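You operate a simulated robot arm through the tools that you are given. There is no shell and no other tool. Be economical: measure what you need, move in short steps, check, and stop when the job is done.

The job below is to be done with a simulated two-armed robot. You get a single attempt, and the scene is never put back.

JOB
Change the extractor's filter and set the fan back to 2.
Fine: fan off first; hold the spent filter bin with one hand while the grey filter goes in; white filter into the drawer, drawer shut.

The check looks at the end state, three seconds after you hand in, the way a careful person would. Anything else that was tipped, shoved, dropped, spilled or broken makes it a failure.

ROBOT AND FRAMES
Two 7-joint arms with three-finger grippers on one trunk, on a base that drives. Base frame: it is fixed to the floor where the robot stands at the start and does not move with it; the origin is under the middle of the robot, x ahead of it, y to its left, z up. Lengths are in mm, angles in rad, forces in N, time in s.
The left shoulder is at the start at [50, 154, 979], the right one opposite. With the tool pointing down near the work surface each hand reaches from about 260 to 640 mm from the robot's upright axis, wherever it stands, measured 20 degrees to its own side. Places, roughly: fan knob [600, 0, 1000]; filter drawer [600, -100, 800]; filter seat [700, -100, 700]; fume extractor [800, -100, 500]; spent bin [600, -500, 800]. Payload 2.69 kg a hand.
The TCP of each hand is the grasp point between the finger pads, 29 mm short of the fingertips. In the tool frame z runs along the fingers and y along their closing line. The gripper opens to 120 mm. The gripper's body begins 78 mm behind the TCP.
Orientation is that of the tool frame in the base frame, as a unit quaternion [x, y, z, w]. With the fingers straight down and closing along the base's y, the tool's x points along the base's -x, its y along +y and its z along -z.

CONTROLS
- The arms move only by the tool jog_arm. It takes "left_motion", "right_motion" or both (then of equal length, played together; a hand with none holds still); each is a list of rows, each an object (a shift or turn left out is 0, a gripper value left out holds the last) with "gripper": the closure in counts, from 0 (fully open) to 255 (shut); "offset": the shift along the tool's x, y, z in mm, a list of three; "turn": the turn, a rotation vector about the tool's x, y, z in degrees, a list of three. In form: [{"gripper": gripper, "offset": [dx, dy, dz], "turn": [wx, wy, wz]}, ...]. A call has 1 to 8 rows; each row is the pose to reach, as a shift and turn from the pose commanded when the call began, along the tool's axes at that moment. Rows are played at 5 a second. More than 50 mm and 0.15 rad between two rows, or a gripper value outside its range, and nothing of the call is played. Where a pose cannot be reached the arm comes as near as it can. A force on the tool above 40 N (or 10 N above the force at the start of the call, whichever is more), or a blocked arm, ends the call early, and 0.2 s more pass. The fingers move at their own pace and stop on an object; they squeeze with about 40 N. The grip force told is the motor's: it shows also when the fingers shut on nothing. Time passes only in rows, and 0.2 s behind the last, so rows that repeat a pose let the fingers close. The reply holds the time, the measured pose of the TCP, the force on the tool along the base axes, the opening and the grip force, in the units named above and with some noise, with the torque about the TCP (base axes, N m) and any sound that the robot's microphone picked up.
- Cameras (640 x 400 px; columns grow to the right, rows downward): "scene" is now at [152.9, -41, 1125.3]; the picture's right is [-0.48, -0.88, 0.00], its down [-0.53, 0.29, -0.80] and it looks along [0.70, -0.39, -0.60] (base axes); focal length 214 px, centre (320, 200). "left" rides on the left gripper at [63, 0, -104] in its tool frame; the picture's right is [0.00, 1.00, 0.00], its down [-0.83, 0.00, -0.56] and it looks along [-0.56, 0.00, 0.83] (tool axes); focal length 275 px, centre (320, 200). "right" rides on the right gripper at [63, 0, -104] in its tool frame; the picture's right is [0.00, 1.00, 0.00], its down [-0.83, 0.00, -0.56] and it looks along [-0.56, 0.00, 0.83] (tool axes); focal length 275 px, centre (320, 200). There is no depth. A picture from a camera that has moved, and an enlarged one, comes with that camera's place and axes in the base frame and with its lens.
- camera(camera): a new picture of that camera. The clock stands still meanwhile.
- move_column(by): slides the trunk up (or, below 0, down) by that many mm; the arms and the scene camera ride with it, the base frame stays. It gives what a move gives, with no picture.
- steer(legs): drives the robot by 1 to 6 legs, each [ahead, left, turn to the left] in mm, mm and rad, along the robot's own axes; the way and the turn of a leg run together, so that a leg with both is an arc; at most 1500 mm and 3.142 rad a leg. The arms and the cameras ride along, it lands a little off, and it stops where it bumps. It gives what a move gives.
- pan_tilt(pan, tilt): turns the head with the scene camera to pan (to the left, within 1.396 rad either way) and tilt (down, from -0.506 to 1.204), counted from straight ahead of the robot. It gives what a move gives.
- inspect(camera, box): a new picture of the part [left, top, right, bottom] of that camera's present view, enlarged. The clock stands still meanwhile.
- hand_in(): hands the job in; it is judged then, once.

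Go step by step. Nothing tells you exact positions but the pictures and the camera data: compare them with the known pose of the tool, close in by small moves and look again before you grip or let go. The budget is 120 turns and 92 pictures, counting those below and the enlarged ones. Unless the task says otherwise, let go and move clear before handing in, and close with one line.

The tools are called after "Emit:" as a command line: name --argument value ..., lists and objects as JSON in quotes. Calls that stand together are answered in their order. jog_arm: Moves the arms, as the interface text tells. Its arguments: {"type":"object","properties":{"left_motion":{"type":"array"},"right_motion":{"type":"array"}},"required":[]} The other tools are called the same way: move_column (by) slides the trunk up or down; steer (legs) drives the base; pan_tilt (pan, tilt) turns the head that bears the scene camera; camera (camera) takes a picture; inspect (camera, box) takes an enlarged picture of a part of a camera's view; hand_in () hands the job in.

At the start:

```text
time_s: 0.0
left_eef_pos: [343.4, -1.0, 999.7]
left_tool_rot: [0.0, 1.0, 0.0, 0.0]
left_force: [-0.9, -0.3, 0.2]
left_wrist_torque: [0.01, 0.0, 0.0]
left_width: 120.0
left_grip_force: 0.0
right_eef_pos: [305.7, -267.3, 1000.0]
right_tool_rot: [0.0, 1.0, 0.0, 0.0]
right_force: [-0.1, -0.5, 0.7]
right_wrist_torque: [0.0, 0.03, -0.02]
right_width: 120.0
right_grip_force: 0.1
trunk travel left (down, up): [-350.0, 88.0]
robot x, y, heading: [0.6, -1.2, -0.004]
head pan, tilt: [-0.504, 0.648]
```

scene: 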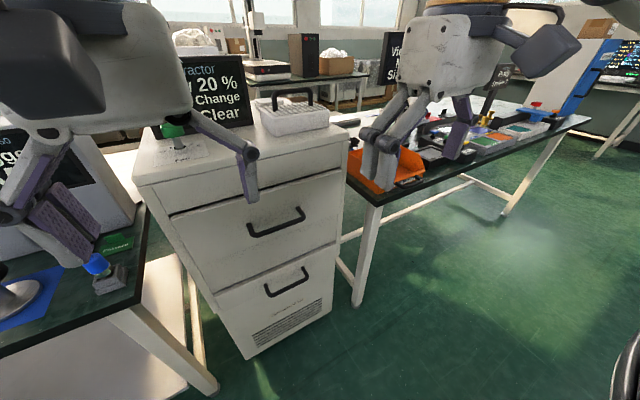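
right: 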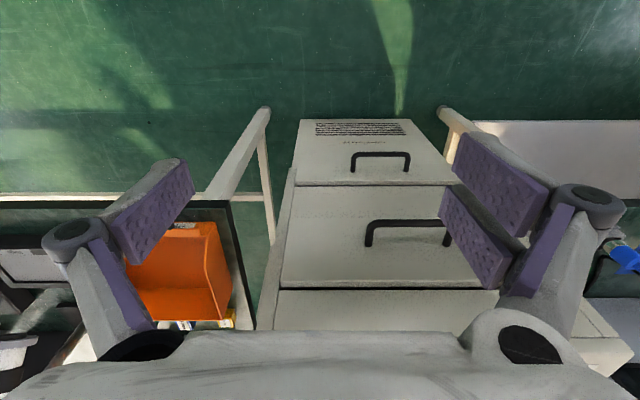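
left: 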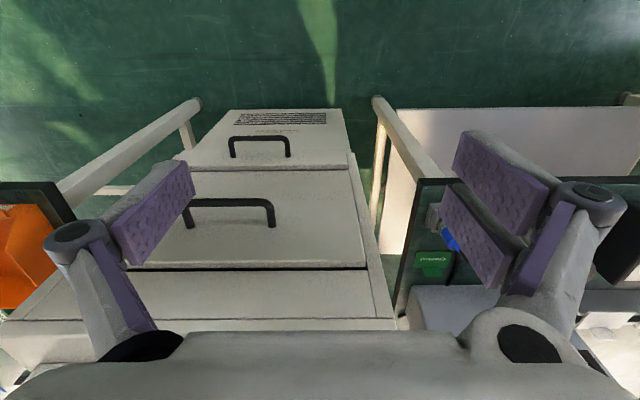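

I see a white extractor cabinet with two handled fronts, a white filter with a handle on top, a green knob, a display, and an orange bin on the right-hand table. I'll look closer at the display and the top.

Emit:
inspect --camera "scene" --box '[130, 40, 370, 190]'

Emit:
inspect --camera "scene" --box '[340, 60, 600, 222]'

Emit:
inspect --camera "scene" --box '[130, 170, 370, 360]'

```text
2.67 times, centred on (250, 115) of scene
camera zoom: at [152.9, -41.0, 1125.3], right [-0.48, -0.88, 0.0], down [-0.53, 0.29, -0.8], along [0.7, -0.39, -0.6], focal length 572 px, centre (507, 427)
```

zoom: 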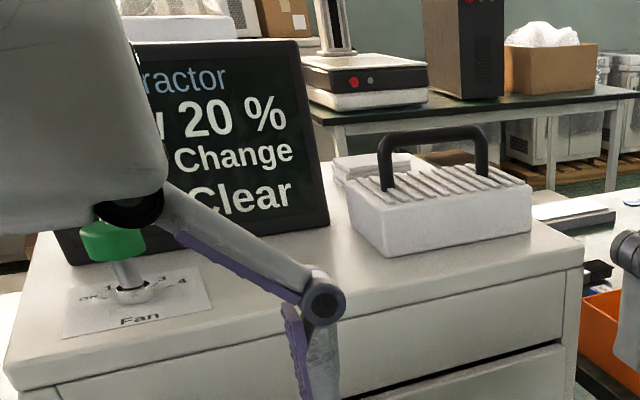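

```text
2.46 times, centred on (470, 141) of scene
camera zoom: at [152.9, -41.0, 1125.3], right [-0.48, -0.88, 0.0], down [-0.53, 0.29, -0.8], along [0.7, -0.39, -0.6], focal length 528 px, centre (-49, 345)
```

zoom: 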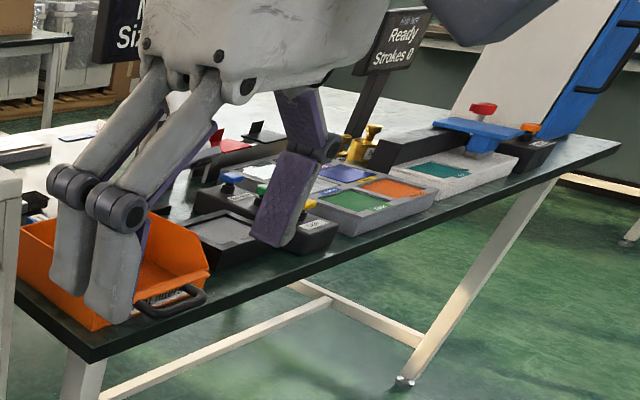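

```text
2.11 times, centred on (250, 265) of scene
camera zoom: at [152.9, -41.0, 1125.3], right [-0.48, -0.88, 0.0], down [-0.53, 0.29, -0.8], along [0.7, -0.39, -0.6], focal length 452 px, centre (467, 63)
```

zoom: 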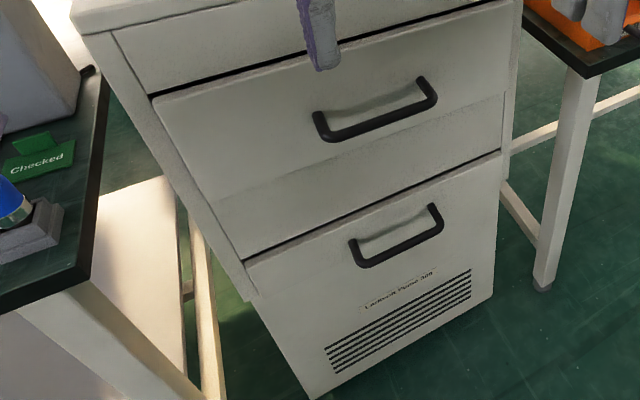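

The left hand hides the knob and display, so I move it left and up a bit and tilt the head for a clear view.

Emit:
jog_arm --left_motion '[{"offset": [0, 30, -40]}, {"offset": [0, 60, -80]}, {"offset": [0, 105, -100]}, {"offset": [0, 150, -100]}, {"offset": [0, 195, -100]}, {"offset": [0, 240, -100]}]' --right_motion '[{"offset": [0, 0, -40]}, {"offset": [0, 0, -80]}, {"offset": [0, -40, -100]}, {"offset": [0, -80, -100]}, {"offset": [0, -120, -100]}, {"offset": [0, -120, -100]}]'

Emit:
pan_tilt --pan -0.15 --tilt 0.5

Emit:
camera --camera "scene"

```text
time_s: 1.4
left_eef_pos: [351.7, 229.1, 1072.3]
left_tool_rot: [0.0, 1.0, -0.001, -0.001]
left_force: [0.2, 0.5, 0.8]
left_wrist_torque: [0.01, -0.02, -0.01]
left_width: 120.0
left_grip_force: 0.0
left hand out of reach, approached as far as the arm can: row 5, 6
right_eef_pos: [366.4, -337.5, 1019.5]
right_tool_rot: [0.001, 1.0, 0.0, 0.001]
right_force: [0.3, -0.5, 0.1]
right_wrist_torque: [-0.02, 0.01, 0.01]
right_width: 120.1
right_grip_force: 0.1
right hand out of reach, approached as far as the arm can: row 1, 2, 3, 4, 5, 6
trunk travel left (down, up): [-350.0, 88.0]
robot x, y, heading: [-0.5, -0.3, -0.004]
head pan, tilt: [-0.504, 0.648]
```

```text
time_s: 2.2
left_eef_pos: [351.9, 227.0, 1074.0]
left_tool_rot: [-0.001, 1.0, -0.001, 0.0]
left_force: [-0.5, 0.4, -0.1]
left_wrist_torque: [-0.03, -0.02, -0.01]
left_width: 120.1
left_grip_force: 0.0
right_eef_pos: [367.4, -338.1, 1018.6]
right_tool_rot: [0.001, 1.0, 0.001, 0.001]
right_force: [-0.2, 0.1, 0.4]
right_wrist_torque: [-0.02, 0.01, -0.06]
right_width: 120.0
right_grip_force: 0.0
trunk travel left (down, up): [-350.0, 88.0]
robot x, y, heading: [2.1, -0.1, -0.001]
head pan, tilt: [-0.15, 0.499]
```

```text
85 pictures are left
camera scene: at [166.8, -12.7, 1138.5], right [-0.15, -0.99, 0.0], down [-0.47, 0.07, -0.88], along [0.87, -0.13, -0.48], focal length 214 px, centre (320, 200)
```

scene: 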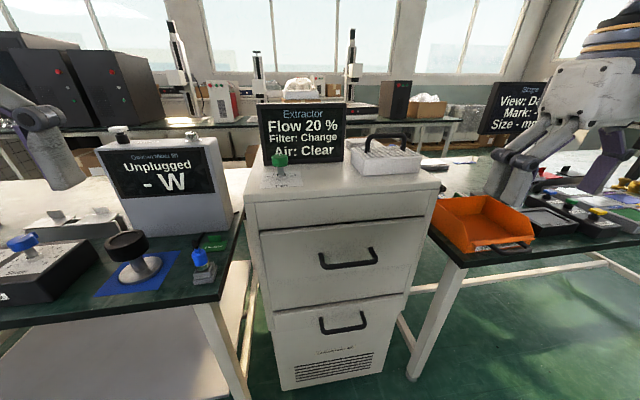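

Emit:
inspect --camera "scene" --box '[240, 90, 440, 215]'

Emit:
inspect --camera "scene" --box '[255, 140, 319, 190]'

Emit:
inspect --camera "scene" --box '[420, 170, 580, 270]'

Emit:
inspect --camera "scene" --box '[240, 190, 440, 390]'

```text
3.20 times, centred on (340, 152) of scene
camera zoom: at [166.8, -12.7, 1138.5], right [-0.15, -0.99, 0.0], down [-0.47, 0.07, -0.88], along [0.87, -0.13, -0.48], focal length 686 px, centre (256, 352)
```

zoom: 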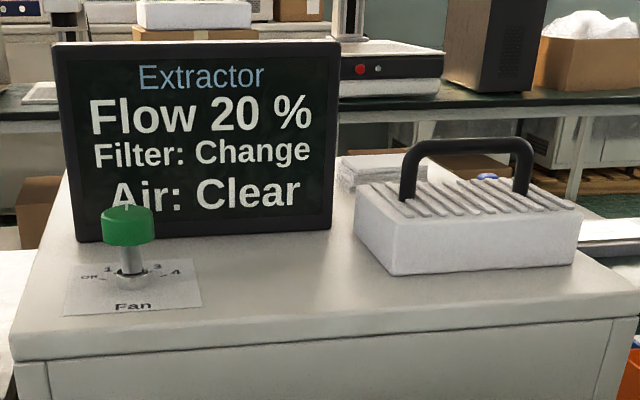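

```text
8.00 times, centred on (287, 165) of scene
camera zoom: at [166.8, -12.7, 1138.5], right [-0.15, -0.99, 0.0], down [-0.47, 0.07, -0.88], along [0.87, -0.13, -0.48], focal length 1716 px, centre (584, 480)
```

zoom: 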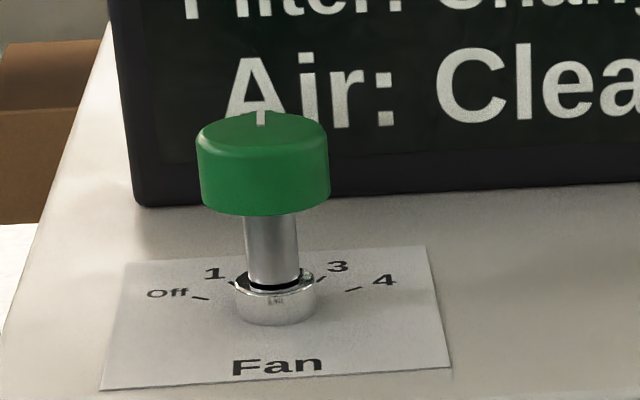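

```text
4.00 times, centred on (500, 220) of scene
camera zoom: at [166.8, -12.7, 1138.5], right [-0.15, -0.99, 0.0], down [-0.47, 0.07, -0.88], along [0.87, -0.13, -0.48], focal length 858 px, centre (-400, 120)
```

zoom: 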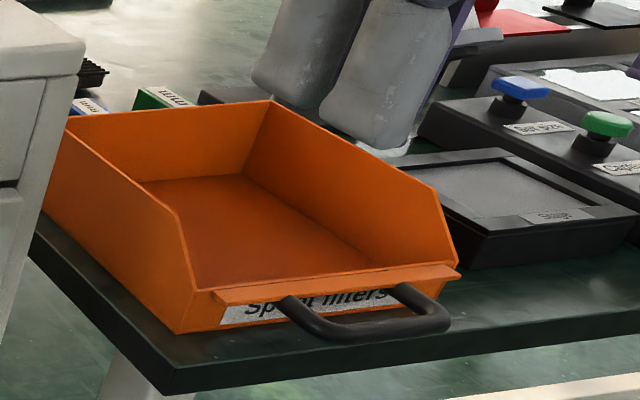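

```text
2.00 times, centred on (340, 290) of scene
camera zoom: at [166.8, -12.7, 1138.5], right [-0.15, -0.99, 0.0], down [-0.47, 0.07, -0.88], along [0.87, -0.13, -0.48], focal length 429 px, centre (280, 20)
```

zoom: 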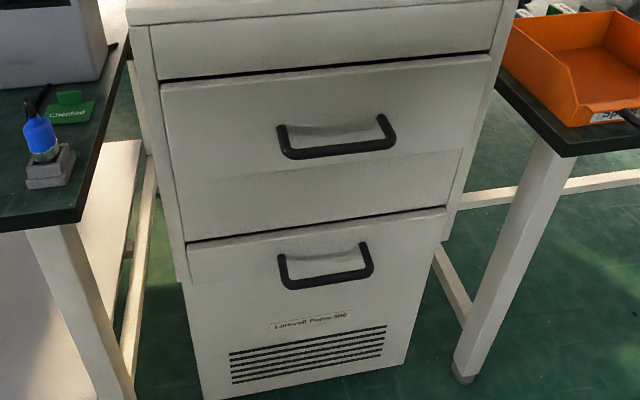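

The fan mark points at 2, the white filter stands on the cabinet top, and the filter drawer is the upper one. I take the knob to be near (624, 7, 990), so I raise the trunk and move the base to get it in good reach.

Emit:
move_column --by 80

Emit:
steer --legs '[[0, -120, 0], [130, 0, 0]]'

Emit:
pan_tilt --pan 0.2 --tilt 0.6

Emit:
camera --camera "scene"

Emit:
camera --camera "left"

```text
time_s: 3.4
left_eef_pos: [353.6, 225.7, 1152.1]
left_tool_rot: [0.0, 1.0, -0.002, -0.001]
left_force: [-0.5, 0.4, -0.7]
left_wrist_torque: [0.02, 0.02, 0.01]
left_width: 119.9
left_grip_force: 0.0
right_eef_pos: [368.7, -339.4, 1099.0]
right_tool_rot: [0.0, 1.0, 0.0, -0.001]
right_force: [0.7, -0.1, -1.7]
right_wrist_torque: [-0.02, 0.04, -0.01]
right_width: 120.0
right_grip_force: 0.0
trunk travel left (down, up): [-430.0, 8.0]
robot x, y, heading: [-1.1, 0.4, 0.0]
head pan, tilt: [-0.15, 0.499]
```

```text
time_s: 5.9
left_eef_pos: [485.2, 102.3, 1151.5]
left_tool_rot: [0.001, 1.0, -0.001, 0.0]
left_force: [0.5, 0.2, 0.5]
left_wrist_torque: [0.02, 0.05, -0.01]
left_width: 120.3
left_grip_force: 0.1
right_eef_pos: [498.5, -462.8, 1099.4]
right_tool_rot: [0.001, 1.0, 0.0, 0.0]
right_force: [0.0, 0.2, 0.6]
right_wrist_torque: [-0.05, 0.01, 0.0]
right_width: 119.8
right_grip_force: 0.1
trunk travel left (down, up): [-430.0, 8.0]
robot x, y, heading: [132.6, -119.1, -0.003]
head pan, tilt: [-0.15, 0.499]
```

```text
time_s: 6.7
left_eef_pos: [483.5, 102.3, 1153.0]
left_tool_rot: [0.0, 1.0, -0.001, 0.0]
left_force: [-0.5, 0.1, 0.0]
left_wrist_torque: [-0.01, -0.03, -0.03]
left_width: 120.3
left_grip_force: 0.0
right_eef_pos: [498.7, -461.5, 1100.2]
right_tool_rot: [0.002, 1.0, 0.0, 0.0]
right_force: [-0.1, 0.3, -0.5]
right_wrist_torque: [0.0, -0.05, 0.0]
right_width: 120.0
right_grip_force: 0.2
trunk travel left (down, up): [-430.0, 8.0]
robot x, y, heading: [133.2, -123.4, -0.003]
head pan, tilt: [0.201, 0.6]
```

```text
80 pictures are left
camera scene: at [229.8, -104.0, 1222.9], right [0.2, -0.98, 0.0], down [-0.55, -0.11, -0.83], along [0.81, 0.16, -0.56], focal length 214 px, centre (320, 200)
```

scene: 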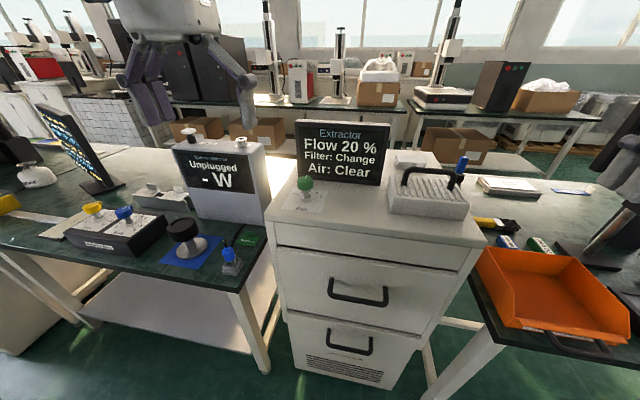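

```text
79 pictures are left
camera left: at [420.4, 102.7, 1256.1], right [0.01, 1.0, 0.0], down [0.83, 0.0, 0.56], along [0.56, 0.0, -0.83], focal length 275 px, centre (320, 200)
```

left: 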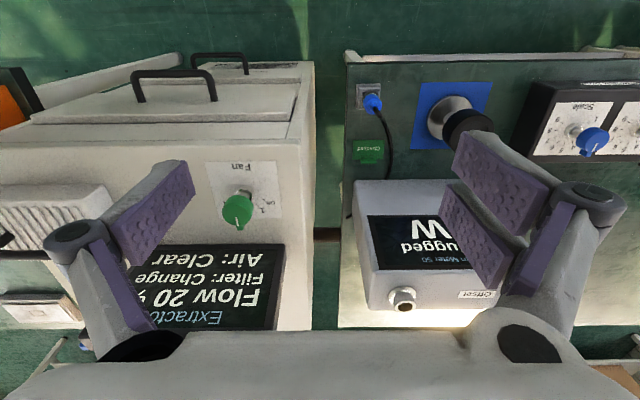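

Knob triangulates to about (609, 5, 997). I bring the left hand above it, pre-turned 40° clockwise so it can turn it counter-clockwise to Off.

Emit:
jog_arm --left_motion '[{"offset": [-20, -16, 12], "turn": [0, 0, 6]}, {"offset": [-40, -32, 24], "turn": [0, 0, 12], "gripper": 80}, {"offset": [-60, -48, 36], "turn": [0, 0, 18]}, {"offset": [-80, -64, 48], "turn": [0, 0, 24]}, {"offset": [-100, -80, 60], "turn": [0, 0, 30]}, {"offset": [-115, -90, 72], "turn": [0, 0, 36]}, {"offset": [-125, -97, 85], "turn": [0, 0, 40]}, {"offset": [-125, -97, 85], "turn": [0, 0, 40]}]'

Emit:
camera --camera "left"

Emit:
inspect --camera "scene" --box '[250, 110, 410, 235]'

```text
time_s: 8.5
left_eef_pos: [609.5, 7.9, 1065.6]
left_tool_rot: [0.344, 0.939, 0.0, 0.001]
left_force: [-0.1, -0.1, -0.9]
left_wrist_torque: [-0.02, 0.02, -0.01]
left_width: 82.4
left_grip_force: 0.1
right_eef_pos: [497.9, -461.1, 1099.6]
right_tool_rot: [0.002, 1.0, -0.001, 0.001]
right_force: [0.5, -0.1, 0.0]
right_wrist_torque: [-0.07, -0.01, -0.02]
right_width: 119.9
right_grip_force: 0.0
trunk travel left (down, up): [-430.0, 8.0]
robot x, y, heading: [130.6, -122.5, -0.004]
head pan, tilt: [0.201, 0.6]
```

```text
78 pictures are left
camera left: at [561.8, 48.5, 1170.4], right [0.65, 0.76, 0.0], down [0.63, -0.54, 0.56], along [0.42, -0.36, -0.83], focal length 275 px, centre (320, 200)
```

left: 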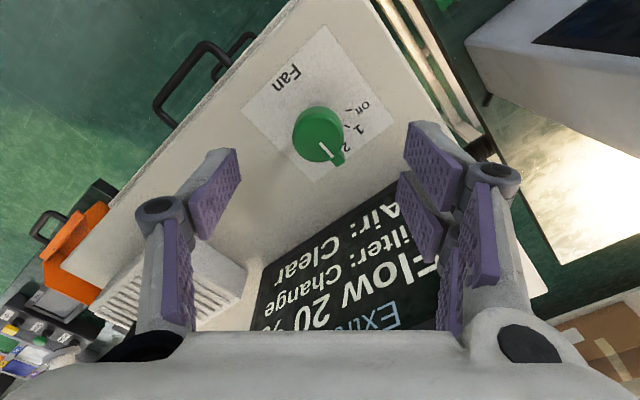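

```text
3.20 times, centred on (330, 172) of scene
camera zoom: at [229.5, -103.8, 1222.9], right [0.2, -0.98, 0.0], down [-0.55, -0.11, -0.83], along [0.81, 0.16, -0.56], focal length 686 px, centre (288, 288)
```

zoom: 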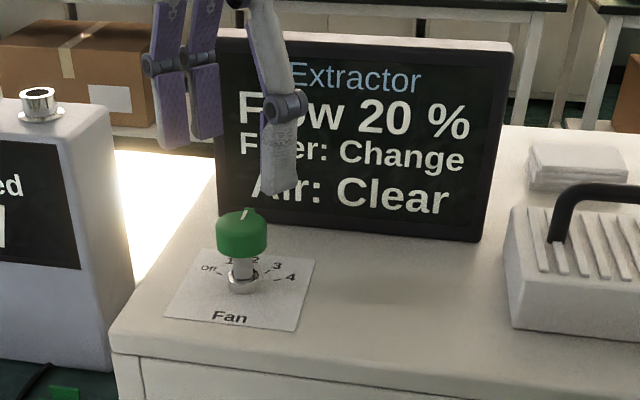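

Emit:
inspect --camera "left" --box '[230, 40, 422, 160]'

```text
3.33 times, centred on (326, 100) of left
camera zoom: at [561.8, 48.5, 1170.4], right [0.65, 0.76, 0.0], down [0.63, -0.54, 0.56], along [0.42, -0.36, -0.83], focal length 918 px, centre (300, 533)
```

zoom: 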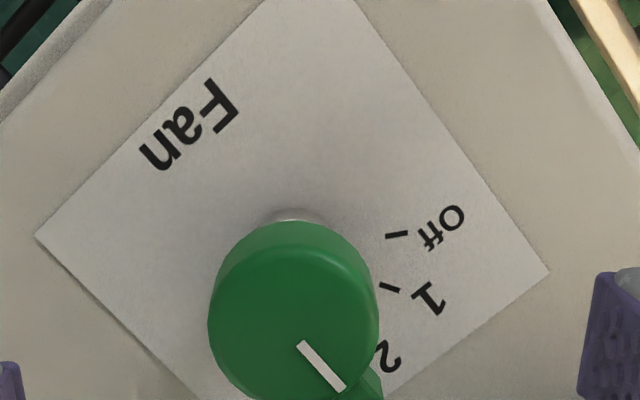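

The hand is centred over the knob; Off is roughly 50–55° counter-clockwise of 2. I descend and grip the cap.

Emit:
jog_arm --left_motion '[{"offset": [0, 0, 36]}, {"offset": [0, 0, 72]}, {"offset": [0, 0, 72]}, {"offset": [0, 0, 72], "gripper": 255}, {"offset": [0, 0, 72], "gripper": 255}, {"offset": [0, 0, 72], "gripper": 255}]'

Emit:
inspect --camera "scene" --box '[250, 110, 410, 235]'

```text
time_s: 9.9
left_eef_pos: [608.5, 6.7, 996.3]
left_tool_rot: [0.343, 0.94, 0.0, 0.0]
left_force: [-9.3, -4.7, -0.3]
left_wrist_torque: [0.25, 0.5, -0.07]
left_width: 32.3
left_grip_force: 45.3
right_eef_pos: [497.9, -461.2, 1099.4]
right_tool_rot: [0.002, 1.0, 0.0, 0.001]
right_force: [0.3, -0.3, -0.4]
right_wrist_torque: [-0.02, 0.01, 0.0]
right_width: 120.1
right_grip_force: 0.1
trunk travel left (down, up): [-430.0, 8.0]
robot x, y, heading: [132.7, -120.4, -0.006]
head pan, tilt: [0.201, 0.6]
```

```text
3.20 times, centred on (330, 172) of scene
camera zoom: at [228.6, -104.5, 1222.9], right [0.2, -0.98, 0.0], down [-0.55, -0.11, -0.83], along [0.81, 0.16, -0.56], focal length 686 px, centre (288, 288)
```

zoom: 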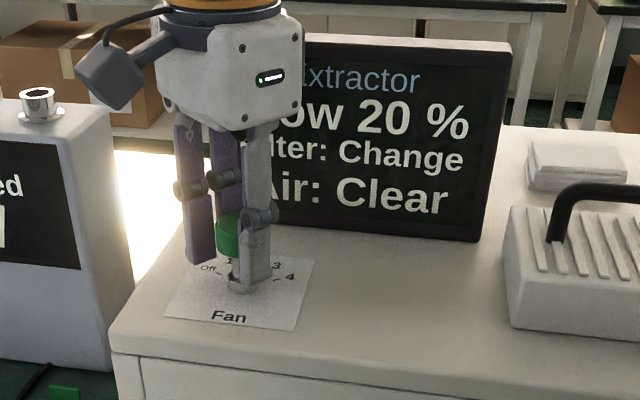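

Cap is gripped (32 mm). I turn it 54° counter-clockwise and read the display.

Emit:
jog_arm --left_motion '[{"turn": [0, 0, -8]}, {"turn": [0, 0, -16]}, {"turn": [0, 0, -24]}, {"turn": [0, 0, -32]}, {"turn": [0, 0, -40]}, {"turn": [0, 0, -48]}, {"turn": [0, 0, -55]}, {"turn": [0, 0, -55]}]'

Emit:
inspect --camera "scene" --box '[250, 110, 410, 235]'

Emit:
camera --camera "left"

```text
time_s: 11.7
left_eef_pos: [607.2, 2.6, 997.0]
left_tool_rot: [-0.131, 0.991, -0.001, 0.003]
left_force: [-10.9, -12.3, 8.1]
left_wrist_torque: [-0.14, -0.61, -0.02]
left_width: 32.7
left_grip_force: 45.2
right_eef_pos: [496.3, -462.4, 1100.2]
right_tool_rot: [0.001, 1.0, 0.0, 0.001]
right_force: [0.5, 0.7, 0.3]
right_wrist_torque: [0.01, -0.01, -0.02]
right_width: 120.0
right_grip_force: 0.0
trunk travel left (down, up): [-430.0, 8.0]
robot x, y, heading: [131.7, -123.4, -0.002]
head pan, tilt: [0.201, 0.6]
```

```text
3.20 times, centred on (330, 172) of scene
camera zoom: at [227.8, -105.5, 1223.1], right [0.2, -0.98, 0.0], down [-0.55, -0.11, -0.83], along [0.81, 0.16, -0.56], focal length 686 px, centre (288, 288)
```

zoom: 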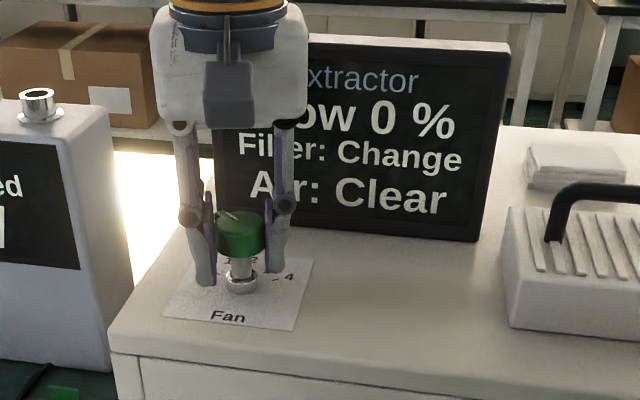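

```text
73 pictures are left
camera left: at [545.7, -13.1, 1100.7], right [-0.25, 0.97, 0.0], down [0.8, 0.21, 0.56], along [0.54, 0.14, -0.83], focal length 275 px, centre (320, 200)
```

left: 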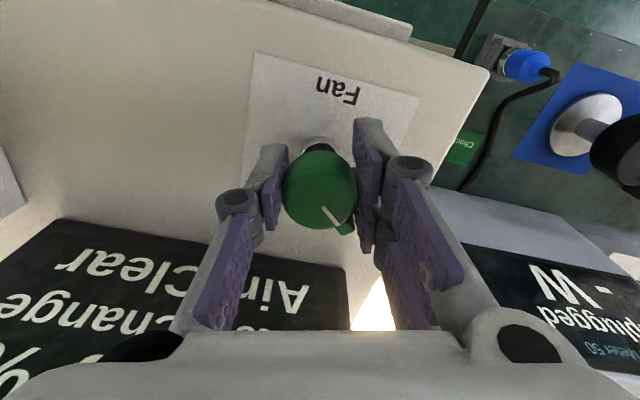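

Flow reads 0 %: the fan is off. I release gently, lift clear and check.

Emit:
jog_arm --left_motion '[{"gripper": 90}, {"gripper": 90}, {"offset": [0, 0, -45]}, {"offset": [0, 0, -90]}, {"offset": [0, 0, -90]}]'

Emit:
inspect --camera "scene" --box '[250, 110, 410, 235]'

Emit:
camera --camera "left"

Emit:
camera --camera "right"

```text
time_s: 12.9
left_eef_pos: [609.6, 6.8, 1085.2]
left_tool_rot: [-0.129, 0.992, 0.0, 0.0]
left_force: [-0.6, -0.2, -1.0]
left_wrist_torque: [0.02, 0.04, -0.01]
left_width: 77.8
left_grip_force: 0.1
right_eef_pos: [498.0, -460.8, 1099.1]
right_tool_rot: [0.002, 1.0, 0.0, 0.0]
right_force: [-0.3, -0.1, 1.2]
right_wrist_torque: [-0.01, -0.03, 0.01]
right_width: 120.0
right_grip_force: 0.0
trunk travel left (down, up): [-430.0, 8.0]
robot x, y, heading: [131.6, -122.9, -0.0]
head pan, tilt: [0.201, 0.6]
```

```text
3.20 times, centred on (330, 172) of scene
camera zoom: at [229.9, -103.9, 1222.8], right [0.2, -0.98, 0.0], down [-0.55, -0.11, -0.83], along [0.81, 0.16, -0.56], focal length 686 px, centre (288, 288)
```

zoom: 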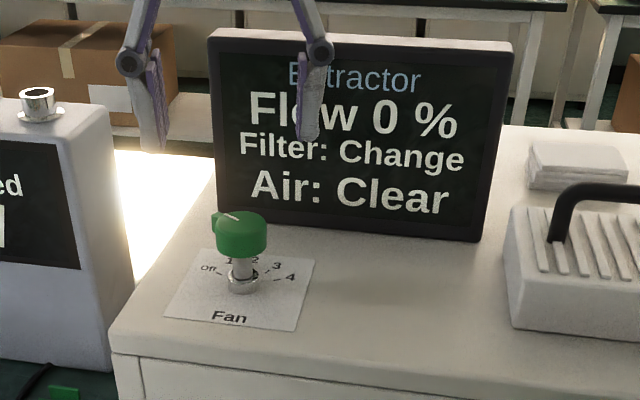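

```text
71 pictures are left
camera left: at [547.9, -9.7, 1188.7], right [-0.25, 0.97, 0.0], down [0.8, 0.21, 0.56], along [0.54, 0.14, -0.83], focal length 275 px, centre (320, 200)
```

left: 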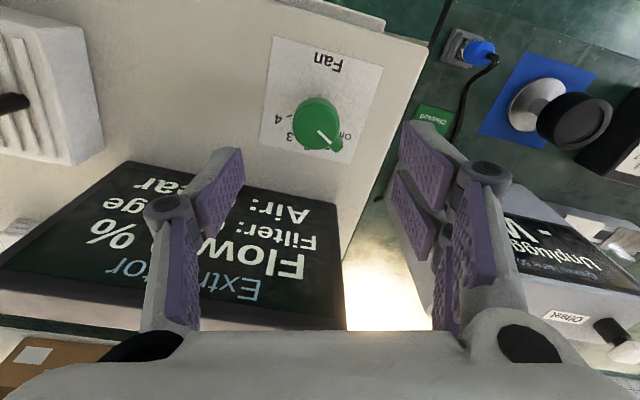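

```text
70 pictures are left
camera right: at [435.2, -461.0, 1204.3], right [0.0, 1.0, 0.0], down [0.83, 0.0, 0.56], along [0.56, 0.0, -0.83], focal length 275 px, centre (320, 200)
```

right: 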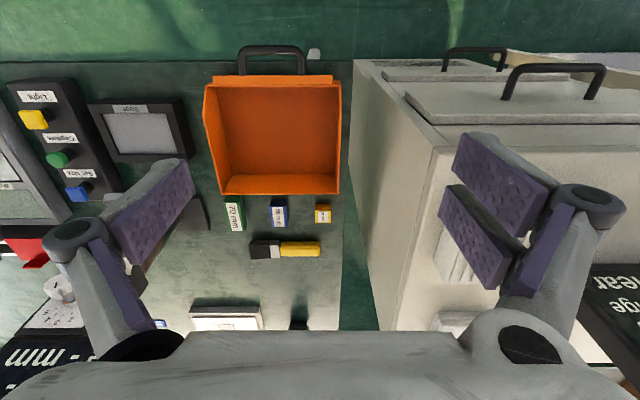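

The fan is off (pointer at Off, flow 0 %). Plan: the left hand, pitched forward, works the drawer and bin handles, and the right hand carries filters. I back the robot off and start reorienting the left hand.

Emit:
steer --legs '[[-230, 0, 0], [0, -120, 0]]'

Emit:
jog_arm --left_motion '[{"turn": [0, 0, 8]}, {"turn": [0, 0, 16]}, {"turn": [0, 0, 24]}, {"turn": [0, 0, 32]}, {"turn": [0, 0, 40]}, {"turn": [0, 0, 48]}, {"turn": [0, 0, 56]}, {"turn": [0, 0, 56]}]'

Emit:
move_column --by -80

```text
time_s: 15.8
left_eef_pos: [379.6, -110.4, 1085.4]
left_tool_rot: [-0.131, 0.991, 0.0, 0.0]
left_force: [0.8, -0.4, 0.7]
left_wrist_torque: [-0.02, 0.0, 0.01]
left_width: 77.4
left_grip_force: 0.2
right_eef_pos: [270.0, -579.3, 1099.5]
right_tool_rot: [0.001, 1.0, 0.0, 0.0]
right_force: [-0.2, -0.7, 0.2]
right_wrist_torque: [0.04, -0.02, 0.0]
right_width: 119.9
right_grip_force: 0.1
trunk travel left (down, up): [-430.0, 8.0]
robot x, y, heading: [-97.5, -239.2, -0.001]
head pan, tilt: [0.201, 0.6]
```

```text
time_s: 17.6
left_eef_pos: [378.1, -110.9, 1086.5]
left_tool_rot: [0.351, 0.936, 0.0, 0.0]
left_force: [-0.2, 0.7, 0.6]
left_wrist_torque: [-0.02, -0.03, -0.04]
left_width: 77.7
left_grip_force: 0.0
right_eef_pos: [269.1, -577.2, 1100.2]
right_tool_rot: [0.001, 1.0, 0.0, 0.0]
right_force: [-0.6, -0.6, -0.2]
right_wrist_torque: [-0.01, 0.0, -0.04]
right_width: 120.4
right_grip_force: 0.1
trunk travel left (down, up): [-430.0, 8.0]
robot x, y, heading: [-98.9, -240.0, -0.0]
head pan, tilt: [0.201, 0.6]
```

```text
time_s: 18.8
left_eef_pos: [378.7, -111.3, 1005.7]
left_tool_rot: [0.35, 0.937, 0.001, 0.002]
left_force: [-0.7, -1.4, -0.2]
left_wrist_torque: [0.01, 0.01, 0.04]
left_width: 77.8
left_grip_force: 0.1
right_eef_pos: [268.5, -578.6, 1021.6]
right_tool_rot: [0.0, 1.0, 0.0, 0.0]
right_force: [0.5, 0.3, -0.4]
right_wrist_torque: [-0.02, -0.01, 0.03]
right_width: 120.2
right_grip_force: 0.1
trunk travel left (down, up): [-350.0, 88.0]
robot x, y, heading: [-102.1, -240.3, -0.0]
head pan, tilt: [0.201, 0.6]
```

Emit:
jog_arm --left_motion '[{"turn": [0, 0, 8]}, {"turn": [0, 0, 16]}, {"turn": [0, 0, 24]}, {"turn": [0, 0, 32]}, {"turn": [0, 0, 40]}, {"turn": [0, 0, 49]}, {"turn": [0, 0, 49]}]' --right_motion '[{"turn": [0, 0, -8]}, {"turn": [0, 0, -16]}, {"turn": [0, 0, -24]}, {"turn": [0, 0, -32]}, {"turn": [0, 0, -40]}, {"turn": [0, 0, -48]}, {"turn": [0, 0, -48]}]'

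Emit:
jog_arm --left_motion '[{"turn": [-8, 0, 0], "offset": [0, -10, 20]}, {"turn": [-16, 0, 0], "offset": [0, -20, 40]}, {"turn": [-24, 0, 0], "offset": [0, -30, 60]}, {"turn": [-32, 0, 0], "offset": [0, -40, 80]}, {"turn": [-40, 0, 0], "offset": [0, -40, 100]}, {"turn": [-45, 0, 0], "offset": [0, -40, 120]}, {"turn": [-45, 0, 0], "offset": [0, -40, 140]}]' --right_motion '[{"turn": [0, 0, -8]}, {"turn": [0, 0, -16]}, {"turn": [0, 0, -24]}, {"turn": [0, 0, -32]}, {"turn": [0, 0, -42]}, {"turn": [0, 0, -42]}, {"turn": [0, 0, -42]}]'

Emit:
pan_tilt --pan 0.15 --tilt 0.65

Emit:
camera --camera "scene"

```text
refused: row 6 steps farther than a row can; nothing moved
```

```text
refused: row 5 steps farther than a row can; nothing moved
```

```text
time_s: 19.4
left_eef_pos: [379.7, -111.1, 1005.5]
left_tool_rot: [0.35, 0.937, 0.0, 0.0]
left_force: [0.4, -0.5, -0.1]
left_wrist_torque: [0.02, 0.0, 0.03]
left_width: 77.9
left_grip_force: 0.1
right_eef_pos: [269.5, -578.1, 1019.7]
right_tool_rot: [0.001, 1.0, 0.0, -0.001]
right_force: [0.1, -0.4, -0.6]
right_wrist_torque: [-0.01, -0.02, 0.01]
right_width: 120.3
right_grip_force: 0.1
trunk travel left (down, up): [-350.0, 88.0]
robot x, y, heading: [-98.3, -239.3, 0.002]
head pan, tilt: [0.15, 0.649]
```

```text
69 pictures are left
camera scene: at [63.0, -225.9, 1125.1], right [0.15, -0.99, 0.0], down [-0.6, -0.09, -0.8], along [0.79, 0.12, -0.6], focal length 214 px, centre (320, 200)
```

scene: 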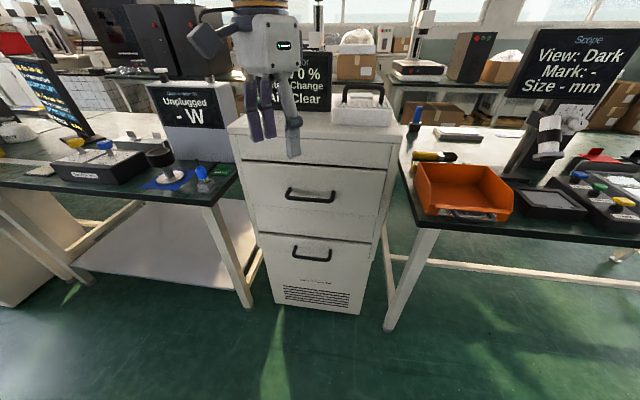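

Emit:
jog_arm --left_motion '[{"turn": [0, 0, 8]}, {"turn": [0, 0, 16]}, {"turn": [0, 0, 24]}, {"turn": [0, 0, 32]}, {"turn": [0, 0, 40]}, {"turn": [0, 0, 48]}, {"turn": [0, 0, 49]}]' --right_motion '[{"turn": [0, 0, -8]}, {"turn": [0, 0, -16]}, {"turn": [0, 0, -24]}, {"turn": [0, 0, -32]}, {"turn": [0, 0, -40]}, {"turn": [0, 0, -48]}, {"turn": [0, 0, -48]}]'

Emit:
jog_arm --left_motion '[{"turn": [-8, 0, 0], "offset": [0, -10, 20]}, {"turn": [-16, 0, 0], "offset": [0, -20, 40]}, {"turn": [-24, 0, 0], "offset": [0, -30, 60]}, {"turn": [-32, 0, 0], "offset": [0, -40, 80]}, {"turn": [-40, 0, 0], "offset": [0, -40, 100]}, {"turn": [-45, 0, 0], "offset": [0, -40, 120]}, {"turn": [-45, 0, 0], "offset": [0, -40, 140]}]' --right_motion '[{"turn": [0, 0, -8]}, {"turn": [0, 0, -16]}, {"turn": [0, 0, -24]}, {"turn": [0, 0, -32]}, {"turn": [0, 0, -40]}, {"turn": [0, 0, -42]}, {"turn": [0, 0, -42]}]'

Emit:
camera --camera "left"

Emit:
camera --camera "scene"

```text
time_s: 21.0
left_eef_pos: [377.3, -111.4, 1005.2]
left_tool_rot: [0.708, 0.706, -0.001, 0.0]
left_force: [-0.1, 0.7, 0.1]
left_wrist_torque: [-0.01, -0.03, 0.02]
left_width: 77.5
left_grip_force: 0.1
right_eef_pos: [267.9, -579.0, 1019.5]
right_tool_rot: [-0.407, 0.913, 0.0, 0.0]
right_force: [-0.6, 0.1, -0.4]
right_wrist_torque: [0.02, 0.0, 0.01]
right_width: 120.3
right_grip_force: 0.0
trunk travel left (down, up): [-350.0, 88.0]
robot x, y, heading: [-100.1, -239.5, 0.001]
head pan, tilt: [0.15, 0.649]
```

```text
time_s: 22.6
left_eef_pos: [338.7, -111.7, 865.2]
left_tool_rot: [0.653, 0.653, 0.27, 0.272]
left_force: [-0.7, 0.5, -0.4]
left_wrist_torque: [-0.02, 0.03, 0.01]
left_width: 77.6
left_grip_force: 0.0
right_eef_pos: [268.5, -578.4, 1019.2]
right_tool_rot: [0.708, -0.707, 0.0, 0.0]
right_force: [0.7, 0.1, 0.6]
right_wrist_torque: [0.03, 0.01, 0.01]
right_width: 119.9
right_grip_force: 0.1
trunk travel left (down, up): [-350.0, 88.0]
robot x, y, heading: [-96.9, -239.6, -0.002]
head pan, tilt: [0.15, 0.649]
```

```text
68 pictures are left
camera left: at [264.7, -48.0, 937.5], right [0.71, 0.0, 0.71], down [-0.4, -0.83, 0.39], along [0.59, -0.56, -0.59], focal length 275 px, centre (320, 200)
```

left: 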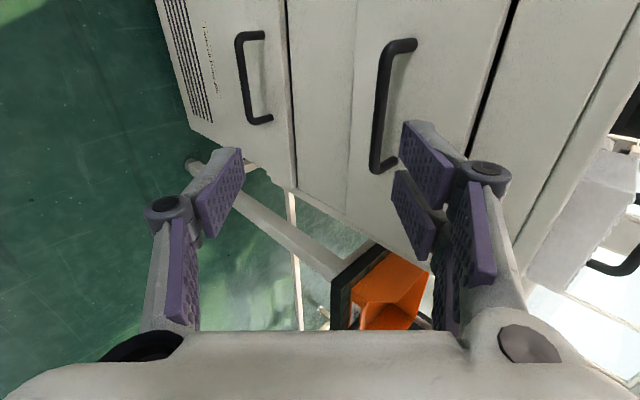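

```text
67 pictures are left
camera scene: at [63.1, -226.0, 1125.1], right [0.15, -0.99, 0.0], down [-0.6, -0.09, -0.8], along [0.79, 0.12, -0.6], focal length 214 px, centre (320, 200)
```

scene: 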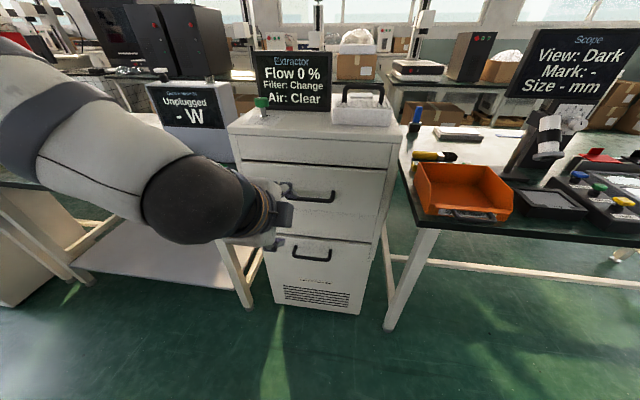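

The pitched pose works. The upper handle bar is near (520, -128, 780); I move to a standoff about 70 mm short and look again.

Emit:
jog_arm --left_motion '[{"offset": [-5, 20, 35]}, {"offset": [-10, 45, 70]}, {"offset": [-16, 69, 105]}, {"offset": [-16, 69, 115]}, {"offset": [-16, 69, 115]}]'

Emit:
camera --camera "left"

Emit:
inspect --camera "scene" --box '[220, 120, 400, 320]'

```text
time_s: 23.8
left_eef_pos: [469.4, -127.4, 833.3]
left_tool_rot: [0.653, 0.653, 0.27, 0.271]
left_force: [0.6, 1.0, 0.4]
left_wrist_torque: [0.01, 0.02, -0.02]
left_width: 77.7
left_grip_force: 0.1
right_eef_pos: [269.4, -578.4, 1018.4]
right_tool_rot: [-0.706, 0.708, 0.0, -0.001]
right_force: [-0.1, -0.7, 0.1]
right_wrist_torque: [-0.03, -0.01, 0.0]
right_width: 119.9
right_grip_force: 0.1
trunk travel left (down, up): [-350.0, 88.0]
robot x, y, heading: [-99.5, -240.3, -0.003]
head pan, tilt: [0.15, 0.649]
```

```text
66 pictures are left
camera left: at [395.2, -65.0, 906.3], right [0.71, 0.0, 0.71], down [-0.4, -0.83, 0.39], along [0.59, -0.56, -0.59], focal length 275 px, centre (320, 200)
```

left: 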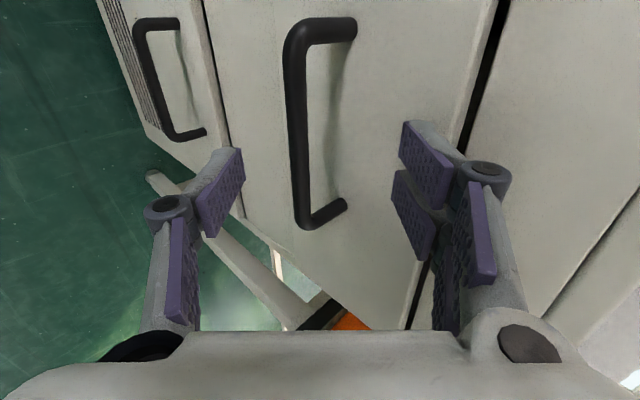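

```text
2.00 times, centred on (310, 220) of scene
camera zoom: at [63.0, -226.0, 1125.1], right [0.15, -0.99, 0.0], down [-0.6, -0.09, -0.8], along [0.79, 0.12, -0.6], focal length 429 px, centre (340, 160)
```

zoom: 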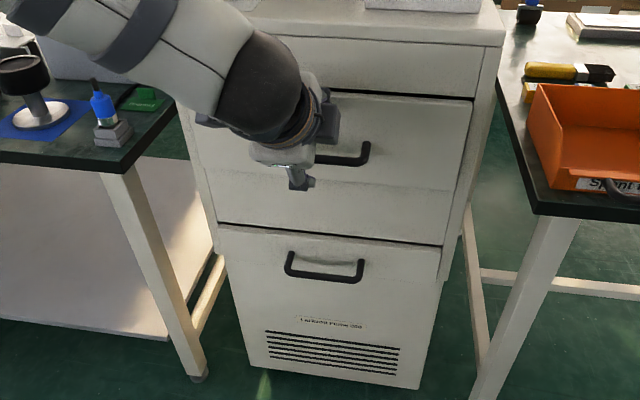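

The bar is at about (491, -128, 795), panel at x ≈ 530. I narrow the fingers, slide in around the bar and grip it.

Emit:
jog_arm --left_motion '[{"offset": [0, -12, 0], "gripper": 165}, {"offset": [0, -12, 0], "gripper": 165}, {"offset": [0, -12, 16]}, {"offset": [0, -12, 31]}, {"offset": [0, -12, 31], "gripper": 255}, {"offset": [0, -12, 31], "gripper": 255}, {"offset": [0, -12, 31], "gripper": 255}]'

Emit:
camera --camera "left"

```text
time_s: 25.4
left_eef_pos: [483.0, -127.6, 802.9]
left_tool_rot: [0.653, 0.654, 0.27, 0.27]
left_force: [-4.8, -0.7, -8.0]
left_wrist_torque: [-0.25, 0.16, 0.27]
left_width: 11.4
left_grip_force: 38.5
right_eef_pos: [269.2, -578.2, 1019.4]
right_tool_rot: [-0.707, 0.708, 0.0, 0.0]
right_force: [-0.2, 0.2, -0.3]
right_wrist_torque: [0.0, -0.01, 0.0]
right_width: 119.9
right_grip_force: 0.1
trunk travel left (down, up): [-350.0, 88.0]
robot x, y, heading: [-98.5, -238.3, -0.001]
head pan, tilt: [0.15, 0.649]
```

```text
64 pictures are left
camera left: at [408.8, -64.6, 875.5], right [0.71, 0.0, 0.71], down [-0.4, -0.83, 0.39], along [0.58, -0.56, -0.59], focal length 275 px, centre (320, 200)
```

left: 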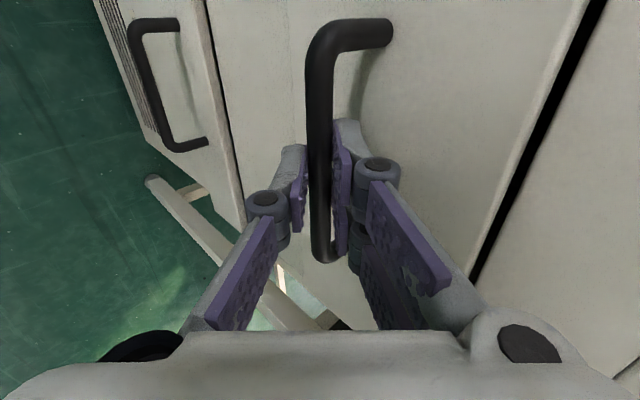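

Handle is held. I pull straight back gently.

Emit:
jog_arm --left_motion '[{"offset": [0, -7, -7]}, {"offset": [0, -21, -21]}, {"offset": [0, -35, -35]}, {"offset": [0, -49, -49]}, {"offset": [0, -64, -64]}, {"offset": [0, -78, -78]}, {"offset": [0, -92, -92]}, {"offset": [0, -106, -106]}]'

Emit:
camera --camera "scene"

```text
time_s: 27.2
left_eef_pos: [331.9, -129.2, 802.0]
left_tool_rot: [0.653, 0.653, 0.27, 0.272]
left_force: [-0.6, -11.2, -10.9]
left_wrist_torque: [-0.74, 0.12, -0.2]
left_width: 11.2
left_grip_force: 38.6
right_eef_pos: [270.0, -579.3, 1019.1]
right_tool_rot: [-0.707, 0.708, 0.0, -0.001]
right_force: [0.2, -0.2, -0.3]
right_wrist_torque: [0.01, 0.0, 0.0]
right_width: 119.9
right_grip_force: 0.0
trunk travel left (down, up): [-350.0, 88.0]
robot x, y, heading: [-102.3, -245.3, -0.002]
head pan, tilt: [0.15, 0.649]
```

```text
63 pictures are left
camera scene: at [63.5, -226.7, 1125.0], right [0.15, -0.99, 0.0], down [-0.6, -0.09, -0.8], along [0.79, 0.12, -0.6], focal length 214 px, centre (320, 200)
```

scene: 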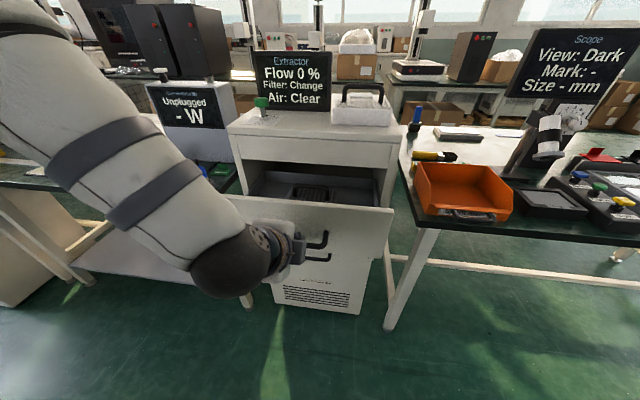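

Emit:
jog_arm --left_motion '[{"offset": [0, -10, -10]}, {"offset": [0, -21, -21]}, {"offset": [0, -32, -32]}, {"offset": [0, -42, -42]}, {"offset": [0, -53, -53]}, {"offset": [0, -64, -64]}, {"offset": [0, -71, -71]}]'

Emit:
camera --camera "scene"

```text
time_s: 28.8
left_eef_pos: [281.9, -160.6, 794.4]
left_tool_rot: [0.651, 0.654, 0.272, 0.273]
left_force: [-0.6, 26.2, 21.5]
left_wrist_torque: [-0.03, -0.12, 0.33]
left_width: 11.1
left_grip_force: 38.5
left hand out of reach, approached as far as the arm can: row 2, 3, 4, 5, 6, 7
right_eef_pos: [267.7, -576.2, 1020.2]
right_tool_rot: [-0.706, 0.708, -0.001, 0.0]
right_force: [1.0, 0.0, -0.3]
right_wrist_torque: [0.0, 0.0, 0.0]
right_width: 120.0
right_grip_force: 0.0
trunk travel left (down, up): [-350.0, 88.0]
robot x, y, heading: [-101.2, -239.4, 0.002]
head pan, tilt: [0.15, 0.649]
```

```text
62 pictures are left
camera scene: at [62.0, -224.2, 1125.4], right [0.15, -0.99, 0.0], down [-0.6, -0.09, -0.8], along [0.79, 0.12, -0.6], focal length 214 px, centre (320, 200)
```

scene: 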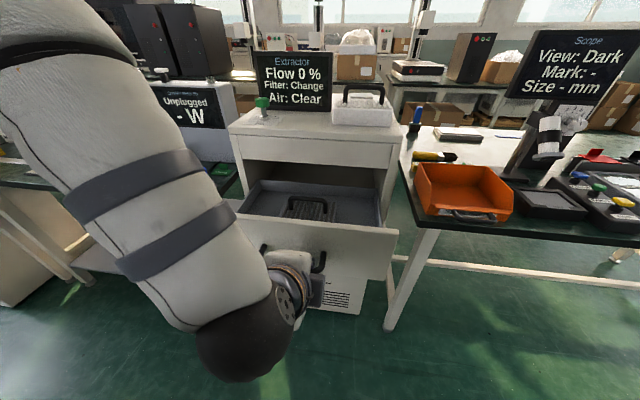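

The drawer has come about 200 mm; the arm is at its reach limit. I ease the fingers open and see where the hand settles.

Emit:
jog_arm --left_motion '[{"offset": [0, 35, 35], "gripper": 170}, {"offset": [0, 35, 35], "gripper": 170}]'

Emit:
camera --camera "left"

Emit:
inspect --camera "scene" --box '[220, 80, 400, 280]'

```text
time_s: 29.4
left_eef_pos: [330.9, -161.8, 795.4]
left_tool_rot: [0.655, 0.652, 0.269, 0.272]
left_force: [0.0, 1.5, 0.0]
left_wrist_torque: [0.01, 0.0, 0.0]
left_width: 40.3
left_grip_force: 0.0
right_eef_pos: [269.5, -579.8, 1018.8]
right_tool_rot: [-0.706, 0.708, 0.0, 0.001]
right_force: [0.1, 0.7, 0.6]
right_wrist_torque: [0.0, 0.04, -0.03]
right_width: 119.9
right_grip_force: 0.1
trunk travel left (down, up): [-350.0, 88.0]
robot x, y, heading: [-98.4, -242.9, 0.003]
head pan, tilt: [0.15, 0.649]
```

```text
61 pictures are left
camera left: at [256.9, -99.6, 868.3], right [0.71, -0.01, 0.71], down [-0.4, -0.83, 0.39], along [0.58, -0.56, -0.59], focal length 275 px, centre (320, 200)
```

left: 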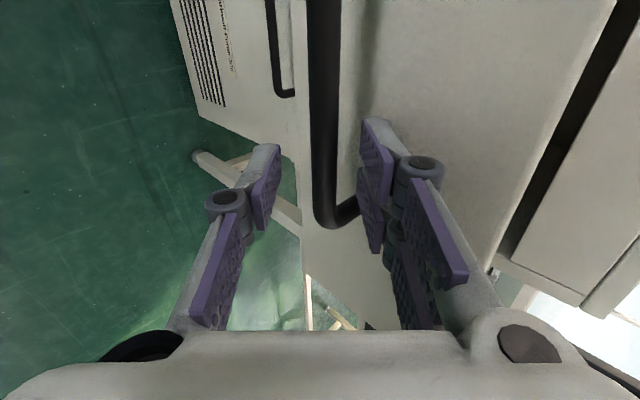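

```text
2.00 times, centred on (310, 180) of scene
camera zoom: at [62.8, -226.2, 1125.1], right [0.15, -0.99, 0.0], down [-0.6, -0.09, -0.8], along [0.79, 0.12, -0.6], focal length 429 px, centre (340, 240)
```

zoom: 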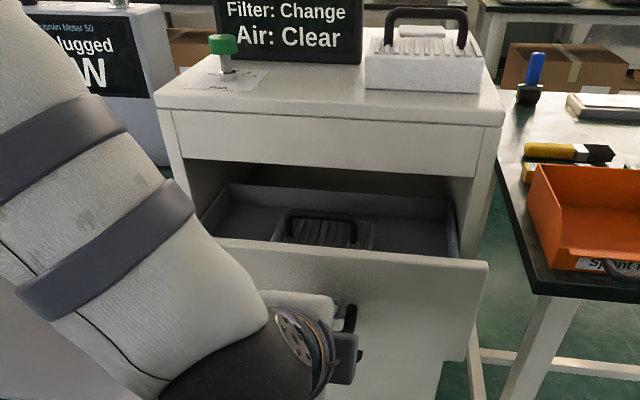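

The drawer slid back a little with the hand. I shift toward the handle's middle, regrip and drive the base back instead.

Emit:
jog_arm --left_motion '[{"offset": [17, 0, 0]}, {"offset": [34, 0, 0]}, {"offset": [34, 0, 0], "gripper": 255}, {"offset": [34, 0, 0], "gripper": 255}, {"offset": [34, 0, 0], "gripper": 255}]'

Emit:
steer --legs '[[-100, 0, 0]]'

Emit:
camera --camera "scene"

```text
time_s: 30.6
left_eef_pos: [333.7, -128.4, 794.5]
left_tool_rot: [0.653, 0.654, 0.27, 0.271]
left_force: [0.2, 1.3, -10.8]
left_wrist_torque: [-0.57, 0.1, -0.1]
left_width: 10.7
left_grip_force: 38.2
right_eef_pos: [270.2, -578.6, 1018.7]
right_tool_rot: [-0.707, 0.707, 0.0, 0.0]
right_force: [-0.6, -0.5, 0.2]
right_wrist_torque: [0.02, -0.02, -0.01]
right_width: 119.9
right_grip_force: 0.0
trunk travel left (down, up): [-350.0, 88.0]
robot x, y, heading: [-97.8, -237.2, 0.001]
head pan, tilt: [0.15, 0.649]
```

```text
time_s: 31.8
left_eef_pos: [243.4, -129.3, 800.8]
left_tool_rot: [0.649, 0.652, 0.277, 0.277]
left_force: [-0.8, 0.3, 1.8]
left_wrist_torque: [-0.06, 0.01, 0.0]
left_width: 11.6
left_grip_force: 38.6
right_eef_pos: [170.1, -578.8, 1019.9]
right_tool_rot: [-0.706, 0.708, 0.0, 0.001]
right_force: [-0.5, -0.4, 0.8]
right_wrist_torque: [0.01, -0.01, 0.0]
right_width: 120.0
right_grip_force: 0.0
trunk travel left (down, up): [-350.0, 88.0]
robot x, y, heading: [-197.9, -237.8, -0.005]
head pan, tilt: [0.15, 0.649]
stopped in leg 1: the force on the tool passed its limit at 85 N (the readings are from after the stop); the commanded pose is now the measured one
```

```text
59 pictures are left
camera scene: at [-34.6, -226.3, 1125.3], right [0.15, -0.99, 0.0], down [-0.6, -0.09, -0.8], along [0.79, 0.12, -0.6], focal length 214 px, centre (320, 200)
```

scene: 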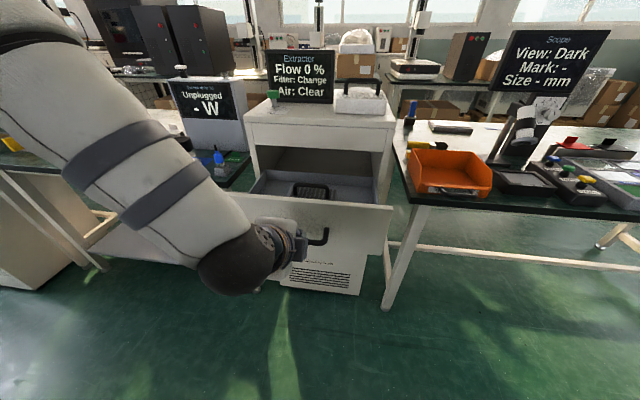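

The drawer reached its stop (about 240 mm out). I release and withdraw the left hand.

Emit:
jog_arm --left_motion '[{"gripper": 165}, {"gripper": 165}, {"offset": [0, 0, -25]}, {"offset": [0, 0, -60]}, {"offset": [0, 20, -90]}, {"offset": [0, 20, -90]}]'

Emit:
camera --camera "scene"

```text
time_s: 33.2
left_eef_pos: [200.7, -134.9, 882.4]
left_tool_rot: [0.649, 0.651, 0.278, 0.276]
left_force: [-0.3, 0.2, -1.2]
left_wrist_torque: [0.01, -0.02, 0.02]
left_width: 42.4
left_grip_force: 0.1
left hand out of reach, approached as far as the arm can: row 4, 5, 6
right_eef_pos: [170.7, -580.2, 1018.8]
right_tool_rot: [-0.706, 0.708, 0.0, 0.001]
right_force: [-0.2, 0.3, -0.6]
right_wrist_torque: [0.0, -0.01, 0.0]
right_width: 119.9
right_grip_force: 0.1
trunk travel left (down, up): [-350.0, 88.0]
robot x, y, heading: [-199.0, -242.2, 0.001]
head pan, tilt: [0.15, 0.649]
```

```text
58 pictures are left
camera scene: at [-34.1, -226.5, 1125.1], right [0.15, -0.99, 0.0], down [-0.6, -0.09, -0.8], along [0.79, 0.12, -0.6], focal length 214 px, centre (320, 200)
```

scene: 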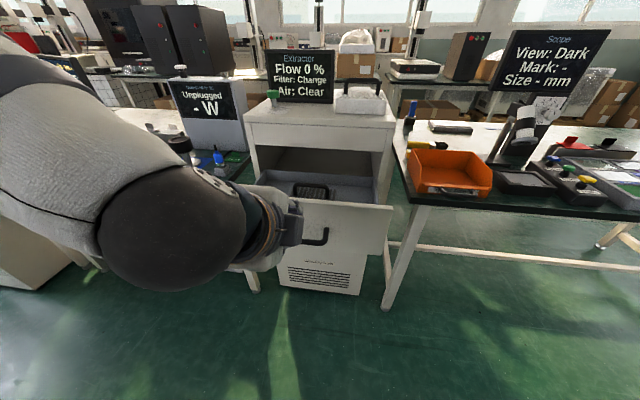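

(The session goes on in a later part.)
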